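You operate a simulated robot arm through the tools that you are given. There is no shell and no other tool. Be economical: measure what you need, move in short steps, check, and stop when the job is done.

You run a simulated robot arm. Do the job below in one go: nothing can be reset, and whatever is moved stays where it is left.

## Task
Fetch the orange sleeve and set it on the blue log book.

Only the result counts: the job must be done as asked and must still hold three seconds after the hand-in. Knocking over, shifting, dropping, spilling or breaking anything else fails it.

## Robot
A 7-joint arm with a two-finger parallel gripper on a trunk, on a base that drives. Base frame: it is fixed to the floor where the robot stands at the start and does not move with it; the origin is under the middle of the robot, x ahead of it, y to its left, z up. Lengths are in mm, angles in rad, forces in N, time in s.
With the tool pointing down near the work surface it reaches from about 320 to 740 mm from the robot's upright axis, wherever it stands. Its first joint turns from -2.007 to 2.007 rad. Payload 3.91 kg.
The TCP is the grasp point between the finger pads, 30 mm short of the fingertips. In the tool frame z runs along the fingers and y along their closing line. The gripper opens to 110 mm. The fingers are 20 mm wide and 10 mm thick; the gripper's body (48 by 112 mm) begins 55 mm behind the TCP.
Orientation is that of the tool frame in the base frame, as a unit quaternion [w, x, y, z]. With the fingers straight down and closing along the base's y, the tool's x points along the base's -x, its y along +y and its z along -z.

## Interface
- The arm moves only by the tool move_arm. Its argument "deltas" is a list of rows, each a list of 2 entries, a list of its own where there are three numbers: the shift along the base's x, y, z in mm, then the turn, a rotation vector about the base's x, y, z in rad. In form: [[[dx, dy, dz], [ax, ay, az]], ...]. A call has 1 to 12 rows; each row is the pose to reach, as a shift and turn from the pose commanded when the call began. "grip" is the finger opening in mm, from 0 to 110, set as the call begins (left out, the last holds). Rows are played at 5 a second. More than 50 mm and 0.15 rad between two rows, or a gripper value outside its range, and nothing of the call is played. A pose out of reach is approached as far as the arm can. The call stops where the force on the tool passes 40 N (or 10 N more than at its start, if that is more) or the arm is blocked; 0.2 s more then pass. Each finger travels about 108 mm/s and halts on what it meets, pressing with about 36 N; the grip force reading is that of the motor and also rises with nothing between the fingers. The clock runs only during rows and for 0.2 s after the last one: add rows that repeat a pose to give the fingers time. The reply holds the time, the measured pose of the TCP, the force on the tool along the base axes, the opening and the grip force, in the units named above and with some noise, with the torque about the TCP (base axes, N m) and any sound that the robot's microphone picked up, and new pictures: "show" is both (left out), scene, wrist or none.
- Cameras (640 x 400 px; columns grow to the right, rows downward): "scene" is now at [14, 137.7, 1728.8]; the picture's right is [-0.18, -0.98, 0.00], its down [-0.78, 0.14, -0.61] and it looks along [0.60, -0.11, -0.79] (base axes); focal length 269 px, centre (320, 200). "wrist" rides on the gripper at [72, 17, -103] in the tool frame; the picture's right is [-0.23, 0.97, 0.00], its down [-0.76, -0.18, -0.62] and it looks along [-0.61, -0.14, 0.78] (tool axes); focal length 222 px, centre (320, 200).
- raise_lower(by): slides the trunk up (or, below 0, down) by that many mm; the arm and the scene camera ride with it, the base frame stays. It gives what a move gives, with no picture.
- drive_base(legs): drives the robot by 1 to 6 legs, each [ahead, turn to the left] in mm and rad, along the robot's own axes; the way and the turn of a leg run together, so that a leg with both is an arc; at most 1500 mm and 3.142 rad a leg. The arm and the cameras ride along, it lands a little off, and it stops where it bumps. It gives what a move gives, and a new picture of the scene camera.
- pan_tilt(pan, tilt): turns the head with the scene camera to pan (to the left, within 2.705 rad either way) and tilt (down, from -0.506 to 1.204), counted from straight ahead of the robot. It gives what a move gives, and a new picture of the scene camera.
- probe_pixels(camera, pixels): there is no depth. For up to 12 entries [column, row, z] of the newest picture of that camera ("zoom" is the newest enlarged one), the place [x, y] in the base frame at which the ray of that pixel passes the height z, good to about 3 mm. It takes no simulated time.
- enlarge(camera, box): a new picture of the part [left, top, right, bottom] of that camera's present view, enlarged. It takes no simulated time.
- hand_in(): hands the job in; it is judged then, once.

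Keep the steps short. Do not move on a guess: measure, check each grasp and each placing, and mend mistakes. In all there are 80 turns and 260 pictures (those below and enlarged ones count). Leave the gripper open and the arm clear of the work at the hand-in unless told otherwise, and finish with a single line.

The tools are called after "Call:" by a JSON object that holds its "op" and its "data". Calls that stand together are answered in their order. move_arm: Moves the arm, as the interface text tells. Its arguments: {"type":"object","properties":{"deltas":{"type":"array","items":{"type":"array"}},"grip":{"type":"number"},"show":{"type":"string","enum":["both","scene","wrist","none"]}},"required":["deltas"]} The other tools are called the same way: raise_lower (by) slides the trunk up or down; drive_base (legs) drives the base; pan_tilt (pan, tilt) turns the head that bears the scene camera; probe_pixels (camera, pixels) gives the place at which the rays of pixels pass given heights; enlarge (camera, box) takes an enlarged picture of a part of a camera's view; hand_in () hands the job in.

At the start:

```text
t: 0.0
tcp_pos: [471.1, 6.6, 1208.5]
tcp_rot: [0.0, 0.0, 1.0, 0.0]
contact_force: [-0.1, 0.2, 0.3]
moment: [-0.02, 0.02, -0.01]
width: 109.9
grasp_force: 0.2
trunk travel left (down, up): [-850.0, 140.0]
robot x, y, heading: [-0.3, 0.7, -0.0]
head pan, tilt: [-0.178, 0.916]
```

scene: 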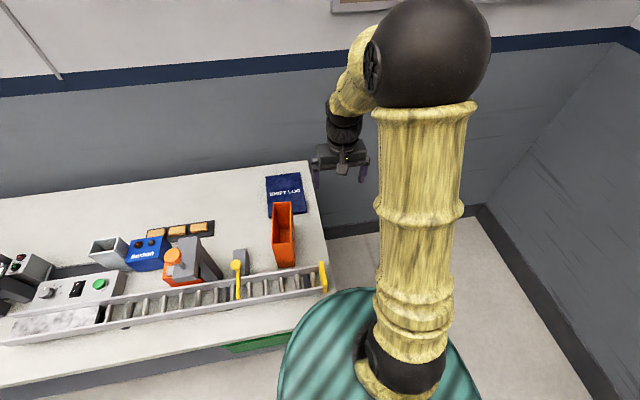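
wrist: 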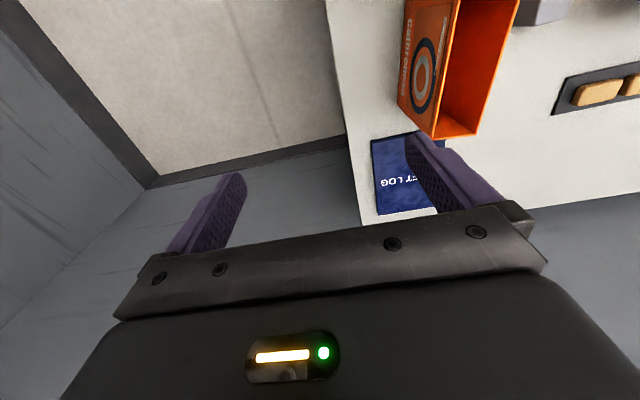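

I see an orange open sleeve at about (283,235) in the scene and the blue log book at (287,193). I'll enlarge both views to measure.

Call:
{"op": "enlarge", "data": {"camera": "scene", "box": [220, 150, 348, 310]}}

Call:
{"op": "enlarge", "data": {"camera": "wrist", "box": [340, 0, 640, 220]}}

Call:
{"op": "probe_pixels", "data": {"camera": "scene", "pixels": [[266, 177, 860], [301, 173, 860], [306, 211, 860], [270, 217, 860], [276, 270, 860], [296, 266, 860], [310, 161, 860], [328, 290, 860]]}}

```text
2.50 times, centred on (284, 230) of scene
```

zoom: 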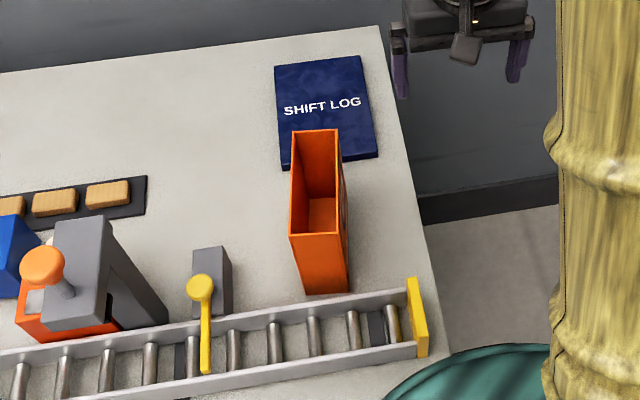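

```text
1.82 times, centred on (490, 110) of wrist
```

zoom: 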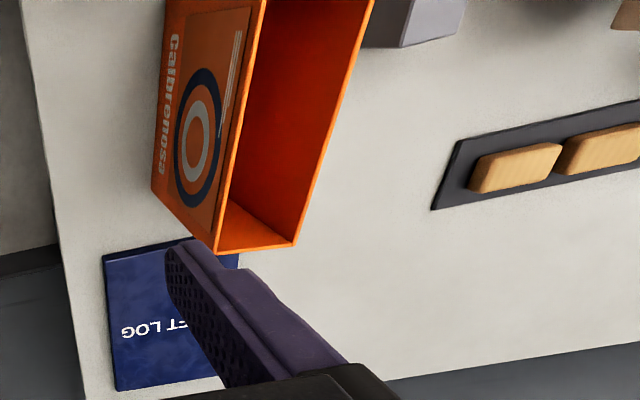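

```text
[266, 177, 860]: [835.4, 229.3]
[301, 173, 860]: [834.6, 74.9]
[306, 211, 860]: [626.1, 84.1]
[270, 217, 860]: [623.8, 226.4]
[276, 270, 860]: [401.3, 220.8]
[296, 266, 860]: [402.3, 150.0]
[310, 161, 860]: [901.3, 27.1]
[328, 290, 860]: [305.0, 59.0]
```

Call:
{"op": "probe_pixels", "data": {"camera": "scene", "pixels": [[272.4, 243.2, 980], [272.4, 243.2, 1020], [272.4, 243.2, 1060], [272.4, 243.2, 1100], [293, 243.2, 1020], [293, 243.2, 1060], [273.2, 172, 1020], [273.2, 172, 1060], [290.8, 171.4, 1020], [290.8, 171.4, 1060], [278, 267.2, 860], [294.8, 266, 860]]}}

Call:
{"op": "probe_pixels", "data": {"camera": "zoom", "pixels": [[218, 253, 1020], [297, 244, 1020], [218, 253, 1060], [297, 244, 1060], [152, 188, 860], [218, 253, 860], [103, 256, 860], [116, 390, 860]]}}

```text
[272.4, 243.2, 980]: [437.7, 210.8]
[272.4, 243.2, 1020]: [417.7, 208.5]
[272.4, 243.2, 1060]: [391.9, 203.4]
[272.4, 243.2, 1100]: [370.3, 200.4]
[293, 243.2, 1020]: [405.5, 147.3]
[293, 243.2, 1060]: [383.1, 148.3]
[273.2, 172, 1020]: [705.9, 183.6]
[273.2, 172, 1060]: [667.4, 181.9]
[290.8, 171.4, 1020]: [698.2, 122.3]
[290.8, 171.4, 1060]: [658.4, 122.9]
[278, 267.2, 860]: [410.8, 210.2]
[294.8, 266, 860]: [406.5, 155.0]
```

```text
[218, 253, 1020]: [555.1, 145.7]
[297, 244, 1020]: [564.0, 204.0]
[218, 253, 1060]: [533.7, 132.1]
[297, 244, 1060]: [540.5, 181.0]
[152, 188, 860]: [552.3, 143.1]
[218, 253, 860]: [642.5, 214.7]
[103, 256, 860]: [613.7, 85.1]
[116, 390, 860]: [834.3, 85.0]
```

Call:
{"op": "probe_pixels", "data": {"camera": "scene", "pixels": [[272.4, 243.2, 1025], [293, 243.2, 1025], [273.2, 202, 1025], [290.8, 201.4, 1025], [272.4, 243.2, 1040], [293, 243.2, 1040], [273.2, 202, 1040], [290.8, 201.4, 1040]]}}

Call:
{"op": "enlarge", "data": {"camera": "scene", "box": [248, 190, 312, 280]}}

```text
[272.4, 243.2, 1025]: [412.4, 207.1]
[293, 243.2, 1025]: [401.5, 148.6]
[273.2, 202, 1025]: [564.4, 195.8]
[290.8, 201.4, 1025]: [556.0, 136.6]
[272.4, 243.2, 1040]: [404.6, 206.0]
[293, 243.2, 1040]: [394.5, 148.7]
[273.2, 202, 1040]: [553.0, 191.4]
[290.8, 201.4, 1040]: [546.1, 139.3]
```

```text
4.44 times, centred on (280, 235) of scene
```

zoom: 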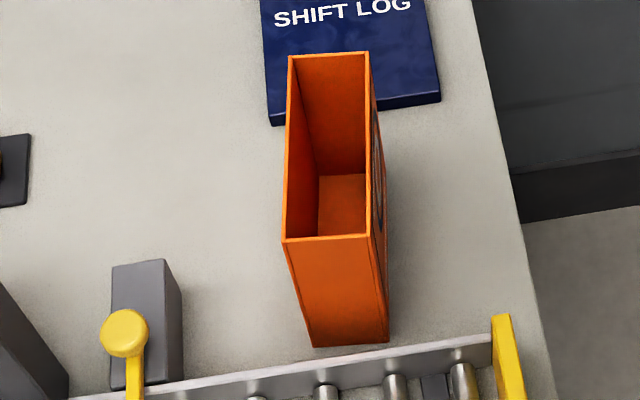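

The sleeve is about 150 × 59 mm, its top at about z 1027, centred near (483,172) and turned about -0.08 rad. I'll move above it at a safe height.

Call:
{"op": "move_arm", "data": {"deltas": [[[3, 41, -20], [0, 0, -0.02]], [[6, 82, -40], [0, 0, -0.04]], [[9, 123, -60], [0, 0, -0.06]], [[12, 165, -80], [0, 0, -0.08]], [[12, 165, -80], [0, 0, -0.08]]], "grip": 110}}

```text
t: 1.2
tcp_pos: [482.5, 170.7, 1129.1]
tcp_rot: [-0.001, 0.04, 0.999, 0.0]
contact_force: [0.5, -0.6, -0.7]
moment: [0.02, 0.04, 0.03]
width: 110.1
grasp_force: 0.0
trunk travel left (down, up): [-850.0, 140.0]
robot x, y, heading: [0.2, -2.2, -0.003]
head pan, tilt: [-0.178, 0.916]
```

scene: 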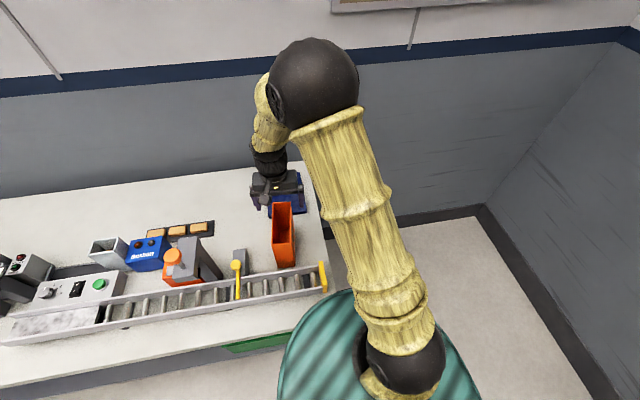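
wrist: 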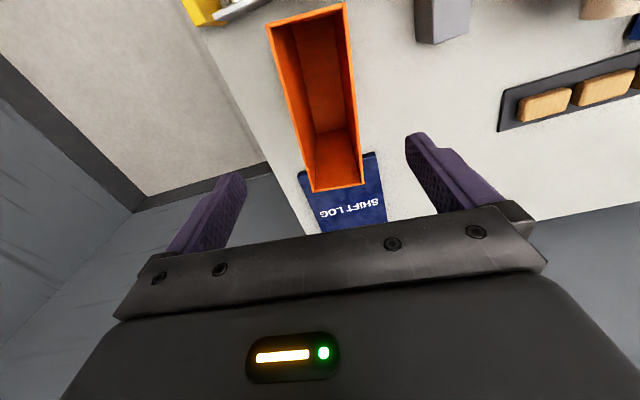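

The hand is above the sleeve. I'll measure the rim corners in the wrist view: (267,23), (345,3), (313,192), (364,184).

Call:
{"op": "probe_pixels", "data": {"camera": "wrist", "pixels": [[267, 23, 1025], [345, 3, 1025], [313, 192, 1025], [364, 184, 1025], [298, 172, 860], [379, 152, 860], [298, 172, 885], [379, 152, 885]]}}

Call:
{"op": "enlarge", "data": {"camera": "wrist", "box": [220, 0, 420, 250]}}

```text
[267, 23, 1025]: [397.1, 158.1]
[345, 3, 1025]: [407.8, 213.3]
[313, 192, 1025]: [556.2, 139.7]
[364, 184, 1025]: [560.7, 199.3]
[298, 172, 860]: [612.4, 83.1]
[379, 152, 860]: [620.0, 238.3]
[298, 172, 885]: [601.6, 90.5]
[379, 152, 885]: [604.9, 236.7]
```

```text
1.60 times, centred on (320, 125) of wrist
```

zoom: 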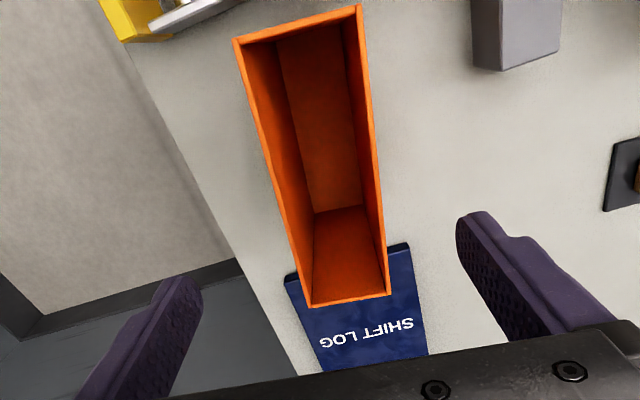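

Rim centre is about (480,176), yaw about -0.1. I'll trim, then come straight down with the fingers outside the long walls.

Call:
{"op": "move_arm", "data": {"deltas": [[[-2, 5, 0], [0, 0, -0.02]], [[-2, 5, -40], [0, 0, -0.02]], [[-2, 5, -75], [0, 0, -0.02]], [[-2, 5, -105], [0, 0, -0.02]], [[-2, 5, -125], [0, 0, -0.02]], [[-2, 5, -143], [0, 0, -0.02]], [[-2, 5, -143], [0, 0, -0.02]]]}}

```text
t: 2.8
tcp_pos: [480.9, 176.2, 985.7]
tcp_rot: [0.001, 0.05, 0.999, 0.0]
contact_force: [0.4, -0.8, -0.4]
moment: [0.02, -0.01, 0.0]
width: 109.8
grasp_force: 0.0
trunk travel left (down, up): [-850.0, 140.0]
robot x, y, heading: [1.1, 4.8, -0.0]
head pan, tilt: [-0.178, 0.916]
```

scene: 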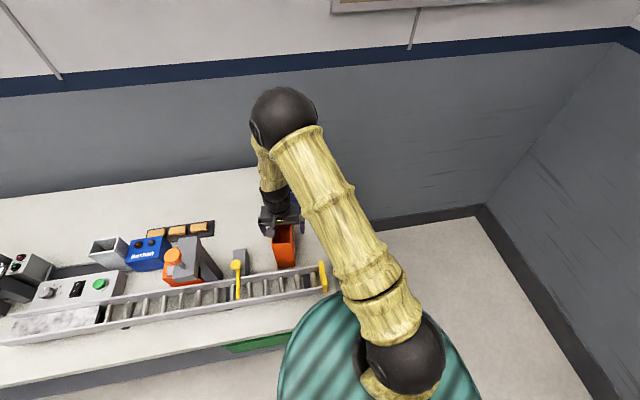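
wrist: 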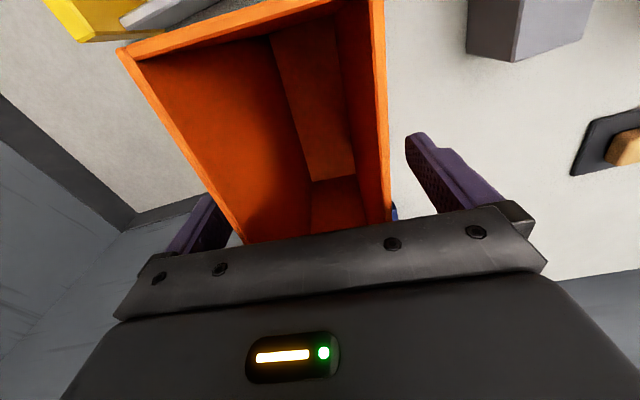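

The fingers straddle the sleeve with no contact. I'll close in stages, gently, watching the opening and force.

Call:
{"op": "move_arm", "data": {"deltas": [[[0, 0, 0], [0, 0, 0]], [[0, 0, 0], [0, 0, 0]], [[0, 0, 0], [0, 0, 0]]], "grip": 50}}

```text
t: 3.6
tcp_pos: [480.5, 175.8, 985.5]
tcp_rot: [0.0, 0.05, 0.999, 0.0]
contact_force: [0.6, -0.1, 0.3]
moment: [0.0, 0.01, -0.03]
width: 58.0
grasp_force: 35.8
trunk travel left (down, up): [-850.0, 140.0]
robot x, y, heading: [-3.1, -0.7, -0.004]
head pan, tilt: [-0.178, 0.916]
```

scene: 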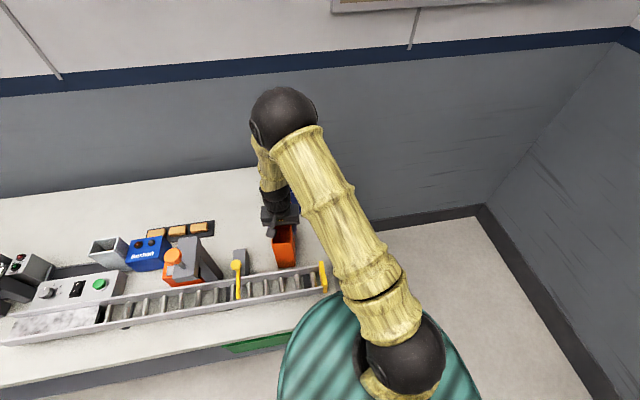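
wrist: 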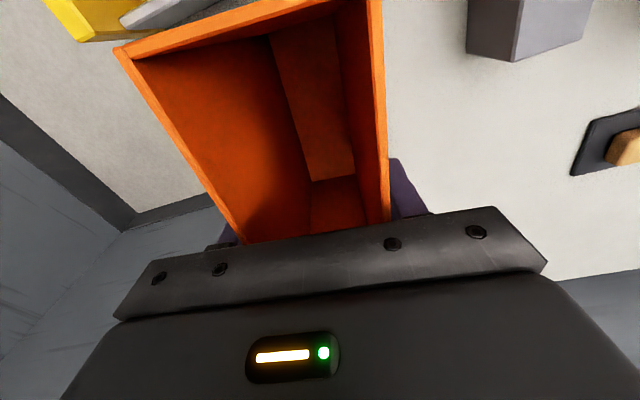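

Gripped at 58 mm wide and rigid at 36 N. I'll lift slowly and read the weight.

Call:
{"op": "move_arm", "data": {"deltas": [[[0, 0, 8], [0, 0, 0]], [[0, 0, 20], [0, 0, 0]], [[0, 0, 40], [0, 0, 0]], [[0, 0, 70], [0, 0, 0]], [[0, 0, 70], [0, 0, 0]]]}}

```text
t: 4.8
tcp_pos: [480.9, 176.3, 1056.2]
tcp_rot: [0.0, 0.049, 0.999, 0.0]
contact_force: [0.5, 0.3, -0.5]
moment: [0.01, -0.03, -0.02]
width: 58.2
grasp_force: 35.6
trunk travel left (down, up): [-850.0, 140.0]
robot x, y, heading: [0.1, 1.1, -0.003]
head pan, tilt: [-0.178, 0.916]
```

scene: 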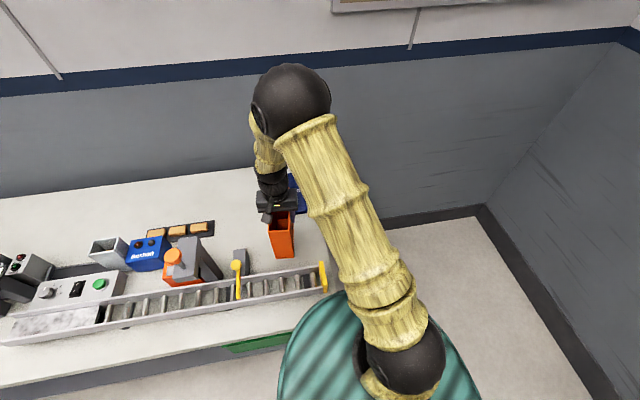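
wrist: 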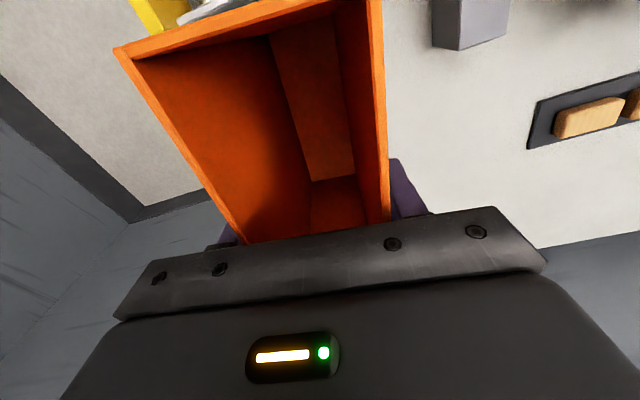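

Held firmly and light; bottom is now at about z 930. I'll carry it over the book, turning it square, towards TCP (715,153).

Call:
{"op": "move_arm", "data": {"deltas": [[[40, -4, 0], [0, 0, 0.02]], [[80, -8, 0], [0, 0, 0.04]], [[120, -12, 0], [0, 0, 0.06]], [[160, -16, 0], [0, 0, 0.08]], [[200, -20, 0], [0, 0, 0.1]], [[234, -23, 0], [0, 0, 0.1]], [[234, -23, 0], [0, 0, 0.1]]]}}

```text
t: 6.4
tcp_pos: [714.9, 152.6, 1055.4]
tcp_rot: [0.0, 0.0, 1.0, -0.001]
contact_force: [0.2, -0.2, 0.2]
moment: [-0.01, -0.05, -0.02]
width: 57.9
grasp_force: 35.9
trunk travel left (down, up): [-850.0, 140.0]
robot x, y, heading: [-1.7, 0.9, 0.002]
head pan, tilt: [-0.178, 0.916]
```

scene: 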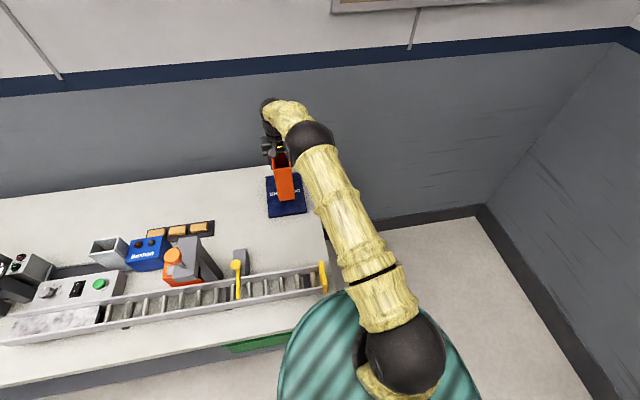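
wrist: 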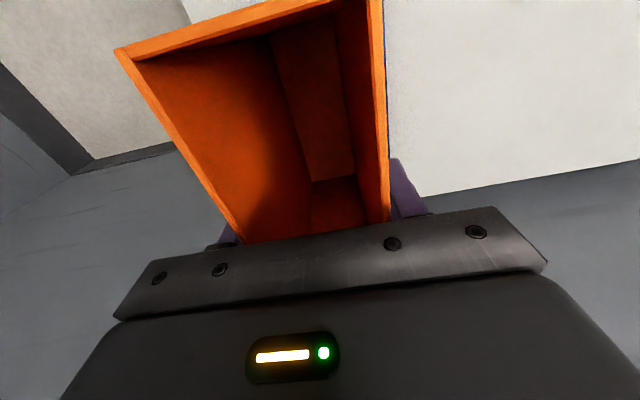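

It's over the book. I'll lower to about 10 mm above the book top and enlarge to check.

Call:
{"op": "move_arm", "data": {"deltas": [[[0, 0, -15], [0, 0, 0]], [[0, 0, -30], [0, 0, 0]], [[0, 0, -42], [0, 0, 0]], [[0, 0, -42], [0, 0, 0]]], "show": "none"}}

Call:
{"op": "enlarge", "data": {"camera": "scene", "box": [248, 145, 328, 225]}}

```text
t: 7.4
tcp_pos: [714.7, 153.5, 1014.4]
tcp_rot: [0.0, 0.001, 1.0, -0.001]
contact_force: [0.2, 0.4, -0.4]
moment: [-0.01, 0.02, -0.02]
width: 58.4
grasp_force: 36.2
trunk travel left (down, up): [-850.0, 140.0]
robot x, y, heading: [0.5, 2.5, 0.001]
head pan, tilt: [-0.178, 0.916]
```

```text
5.00 times, centred on (288, 185) of scene
```

zoom: 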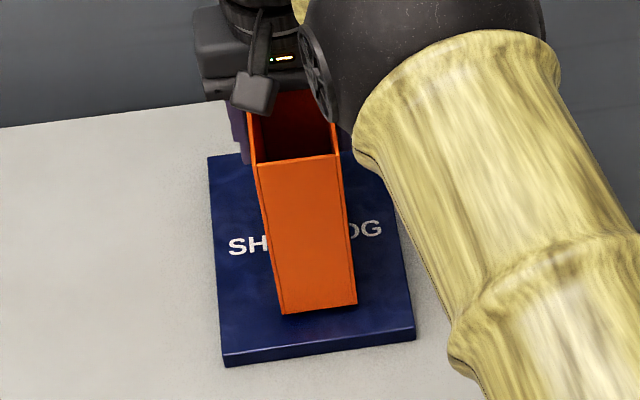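

The sleeve is well within the book outline, bottom a little above it. I'll lower in small steps until contact.

Call:
{"op": "move_arm", "data": {"deltas": [[[0, 0, -2], [0, 0, 0]], [[0, 0, -4], [0, 0, 0]], [[0, 0, -6], [0, 0, 0]], [[0, 0, -8], [0, 0, 0]], [[0, 0, -8], [0, 0, 0]]], "show": "none"}}

```text
t: 8.6
tcp_pos: [716.2, 152.8, 1006.1]
tcp_rot: [0.0, 0.0, 1.0, 0.0]
contact_force: [-0.3, -0.7, -0.5]
moment: [-0.01, -0.04, 0.01]
width: 58.0
grasp_force: 35.6
trunk travel left (down, up): [-850.0, 140.0]
robot x, y, heading: [0.7, 2.1, -0.001]
head pan, tilt: [-0.178, 0.916]
```

No contact yet at z 1006; I'll continue by 1 mm steps.

Call:
{"op": "move_arm", "data": {"deltas": [[[0, 0, -1], [0, 0, 0]], [[0, 0, -2], [0, 0, 0]], [[0, 0, -3], [0, 0, 0]], [[0, 0, -4], [0, 0, 0]]], "show": "none"}}

Call:
{"op": "enlarge", "data": {"camera": "scene", "box": [248, 145, 328, 225]}}

```text
t: 9.6
tcp_pos: [714.6, 152.5, 1003.9]
tcp_rot: [0.001, 0.0, 1.0, 0.0]
contact_force: [-1.2, 0.4, 6.8]
moment: [-0.08, 0.53, 0.02]
width: 58.2
grasp_force: 35.8
trunk travel left (down, up): [-850.0, 140.0]
robot x, y, heading: [2.6, -0.9, -0.002]
head pan, tilt: [-0.178, 0.916]
```

```text
5.00 times, centred on (288, 185) of scene
```

zoom: 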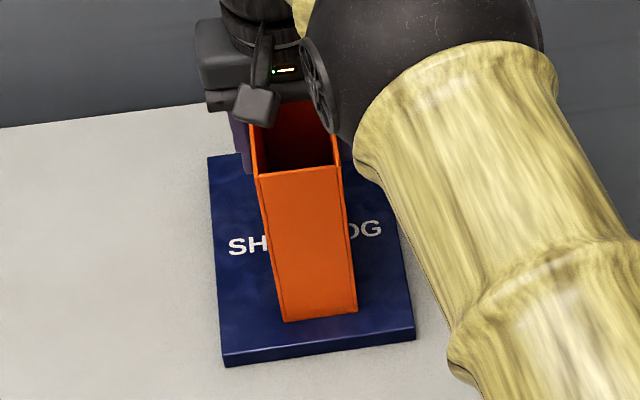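

Contact at z 1004 with 6.8 N: it rests on the book. I'll release by opening while holding the pose.

Call:
{"op": "move_arm", "data": {"deltas": [[[0, 0, 0], [0, 0, 0]], [[0, 0, 0], [0, 0, 0]], [[0, 0, 0], [0, 0, 0]], [[0, 0, 0], [0, 0, 0]]], "grip": 106}}

```text
t: 10.6
tcp_pos: [715.1, 153.0, 1001.8]
tcp_rot: [0.0, 0.0, 1.0, 0.0]
contact_force: [0.1, 0.0, 0.5]
moment: [0.0, 0.0, -0.02]
width: 106.1
grasp_force: 0.0
trunk travel left (down, up): [-850.0, 140.0]
robot x, y, heading: [0.9, 1.5, 0.0]
head pan, tilt: [-0.178, 0.916]
```

scene: 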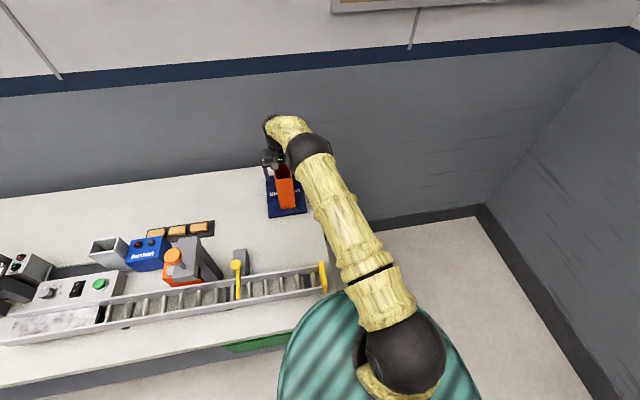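
wrist: 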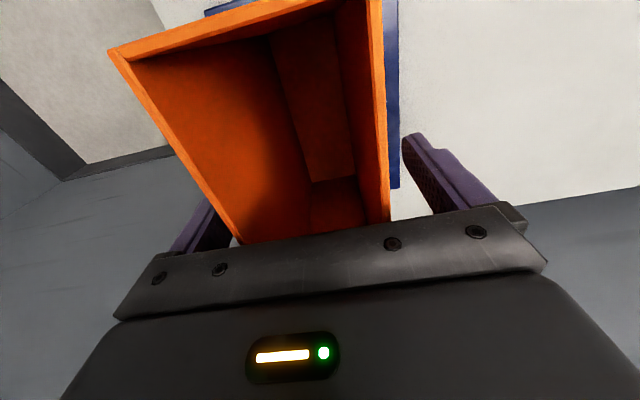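

Released and standing. I'll rise straight up, then retreat towards the start position.

Call:
{"op": "move_arm", "data": {"deltas": [[[0, 0, 20], [0, 0, 0]], [[0, 0, 55], [0, 0, 0]], [[0, 0, 95], [0, 0, 0]], [[0, 0, 135], [0, 0, 0]], [[-30, -10, 165], [0, 0, 0]], [[-70, -30, 180], [0, 0, 0]], [[-110, -60, 190], [0, 0, 0]], [[-140, -95, 195], [0, 0, 0]], [[-175, -125, 200], [0, 0, 0]], [[-210, -150, 200], [0, 0, 0]], [[-210, -150, 200], [0, 0, 0]]]}}

Call:
{"op": "enlarge", "data": {"camera": "scene", "box": [228, 145, 348, 225]}}

```text
refused: row 7 steps farther than a row can; nothing moved
```

```text
5.00 times, centred on (288, 185) of scene
```

zoom: 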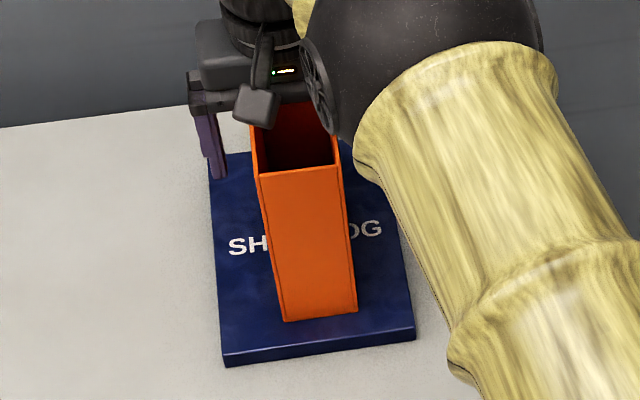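

A row was too long and nothing moved. I'll retry with shorter steps.

Call:
{"op": "move_arm", "data": {"deltas": [[[0, 0, 20], [0, 0, 0]], [[0, 0, 55], [0, 0, 0]], [[0, 0, 95], [0, 0, 0]], [[0, 0, 135], [0, 0, 0]], [[-20, -10, 165], [0, 0, 0]], [[-50, -30, 180], [0, 0, 0]], [[-80, -55, 190], [0, 0, 0]], [[-110, -80, 195], [0, 0, 0]], [[-140, -105, 200], [0, 0, 0]], [[-170, -130, 200], [0, 0, 0]], [[-200, -155, 200], [0, 0, 0]], [[-200, -155, 200], [0, 0, 0]]]}}

Call:
{"op": "enlarge", "data": {"camera": "scene", "box": [228, 145, 348, 225]}}

```text
t: 13.2
tcp_pos: [514.3, -2.8, 1202.2]
tcp_rot: [0.0, 0.0, 1.0, -0.001]
contact_force: [-0.7, 0.0, -0.2]
moment: [0.02, 0.01, 0.03]
width: 106.0
grasp_force: 0.0
trunk travel left (down, up): [-850.0, 140.0]
robot x, y, heading: [-0.5, 0.1, -0.007]
head pan, tilt: [-0.178, 0.916]
```

scene: 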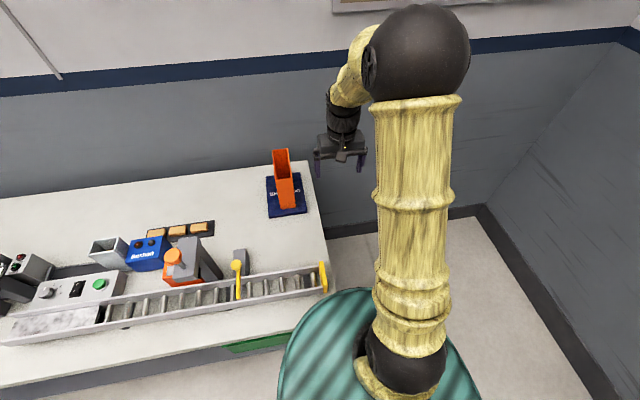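
wrist: 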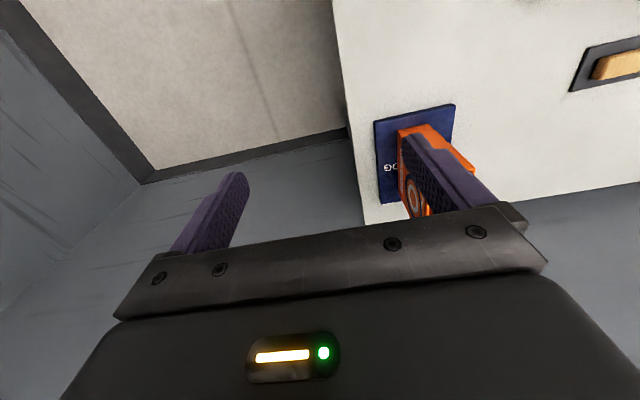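

```text
5.00 times, centred on (288, 185) of scene
```

zoom: 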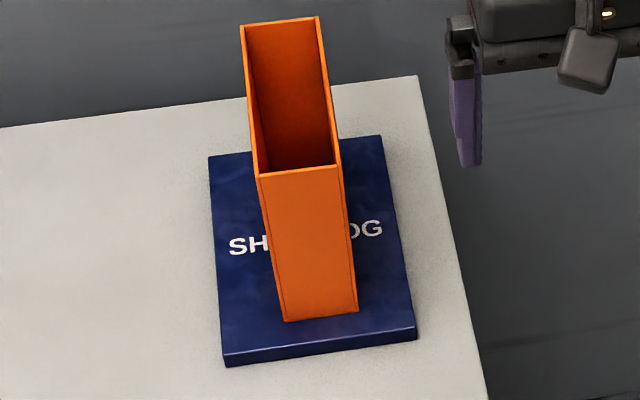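

The sleeve stands upright inside the book's outline, the other things are unmoved, and the arm is clear with the gripper open. I'll hand in.

Call:
{"op": "hand_in", "data": {}}

```text
The job is handed in.
```

The orange sleeve is standing upright on the blue log book, nothing else was moved, and the job is handed in.
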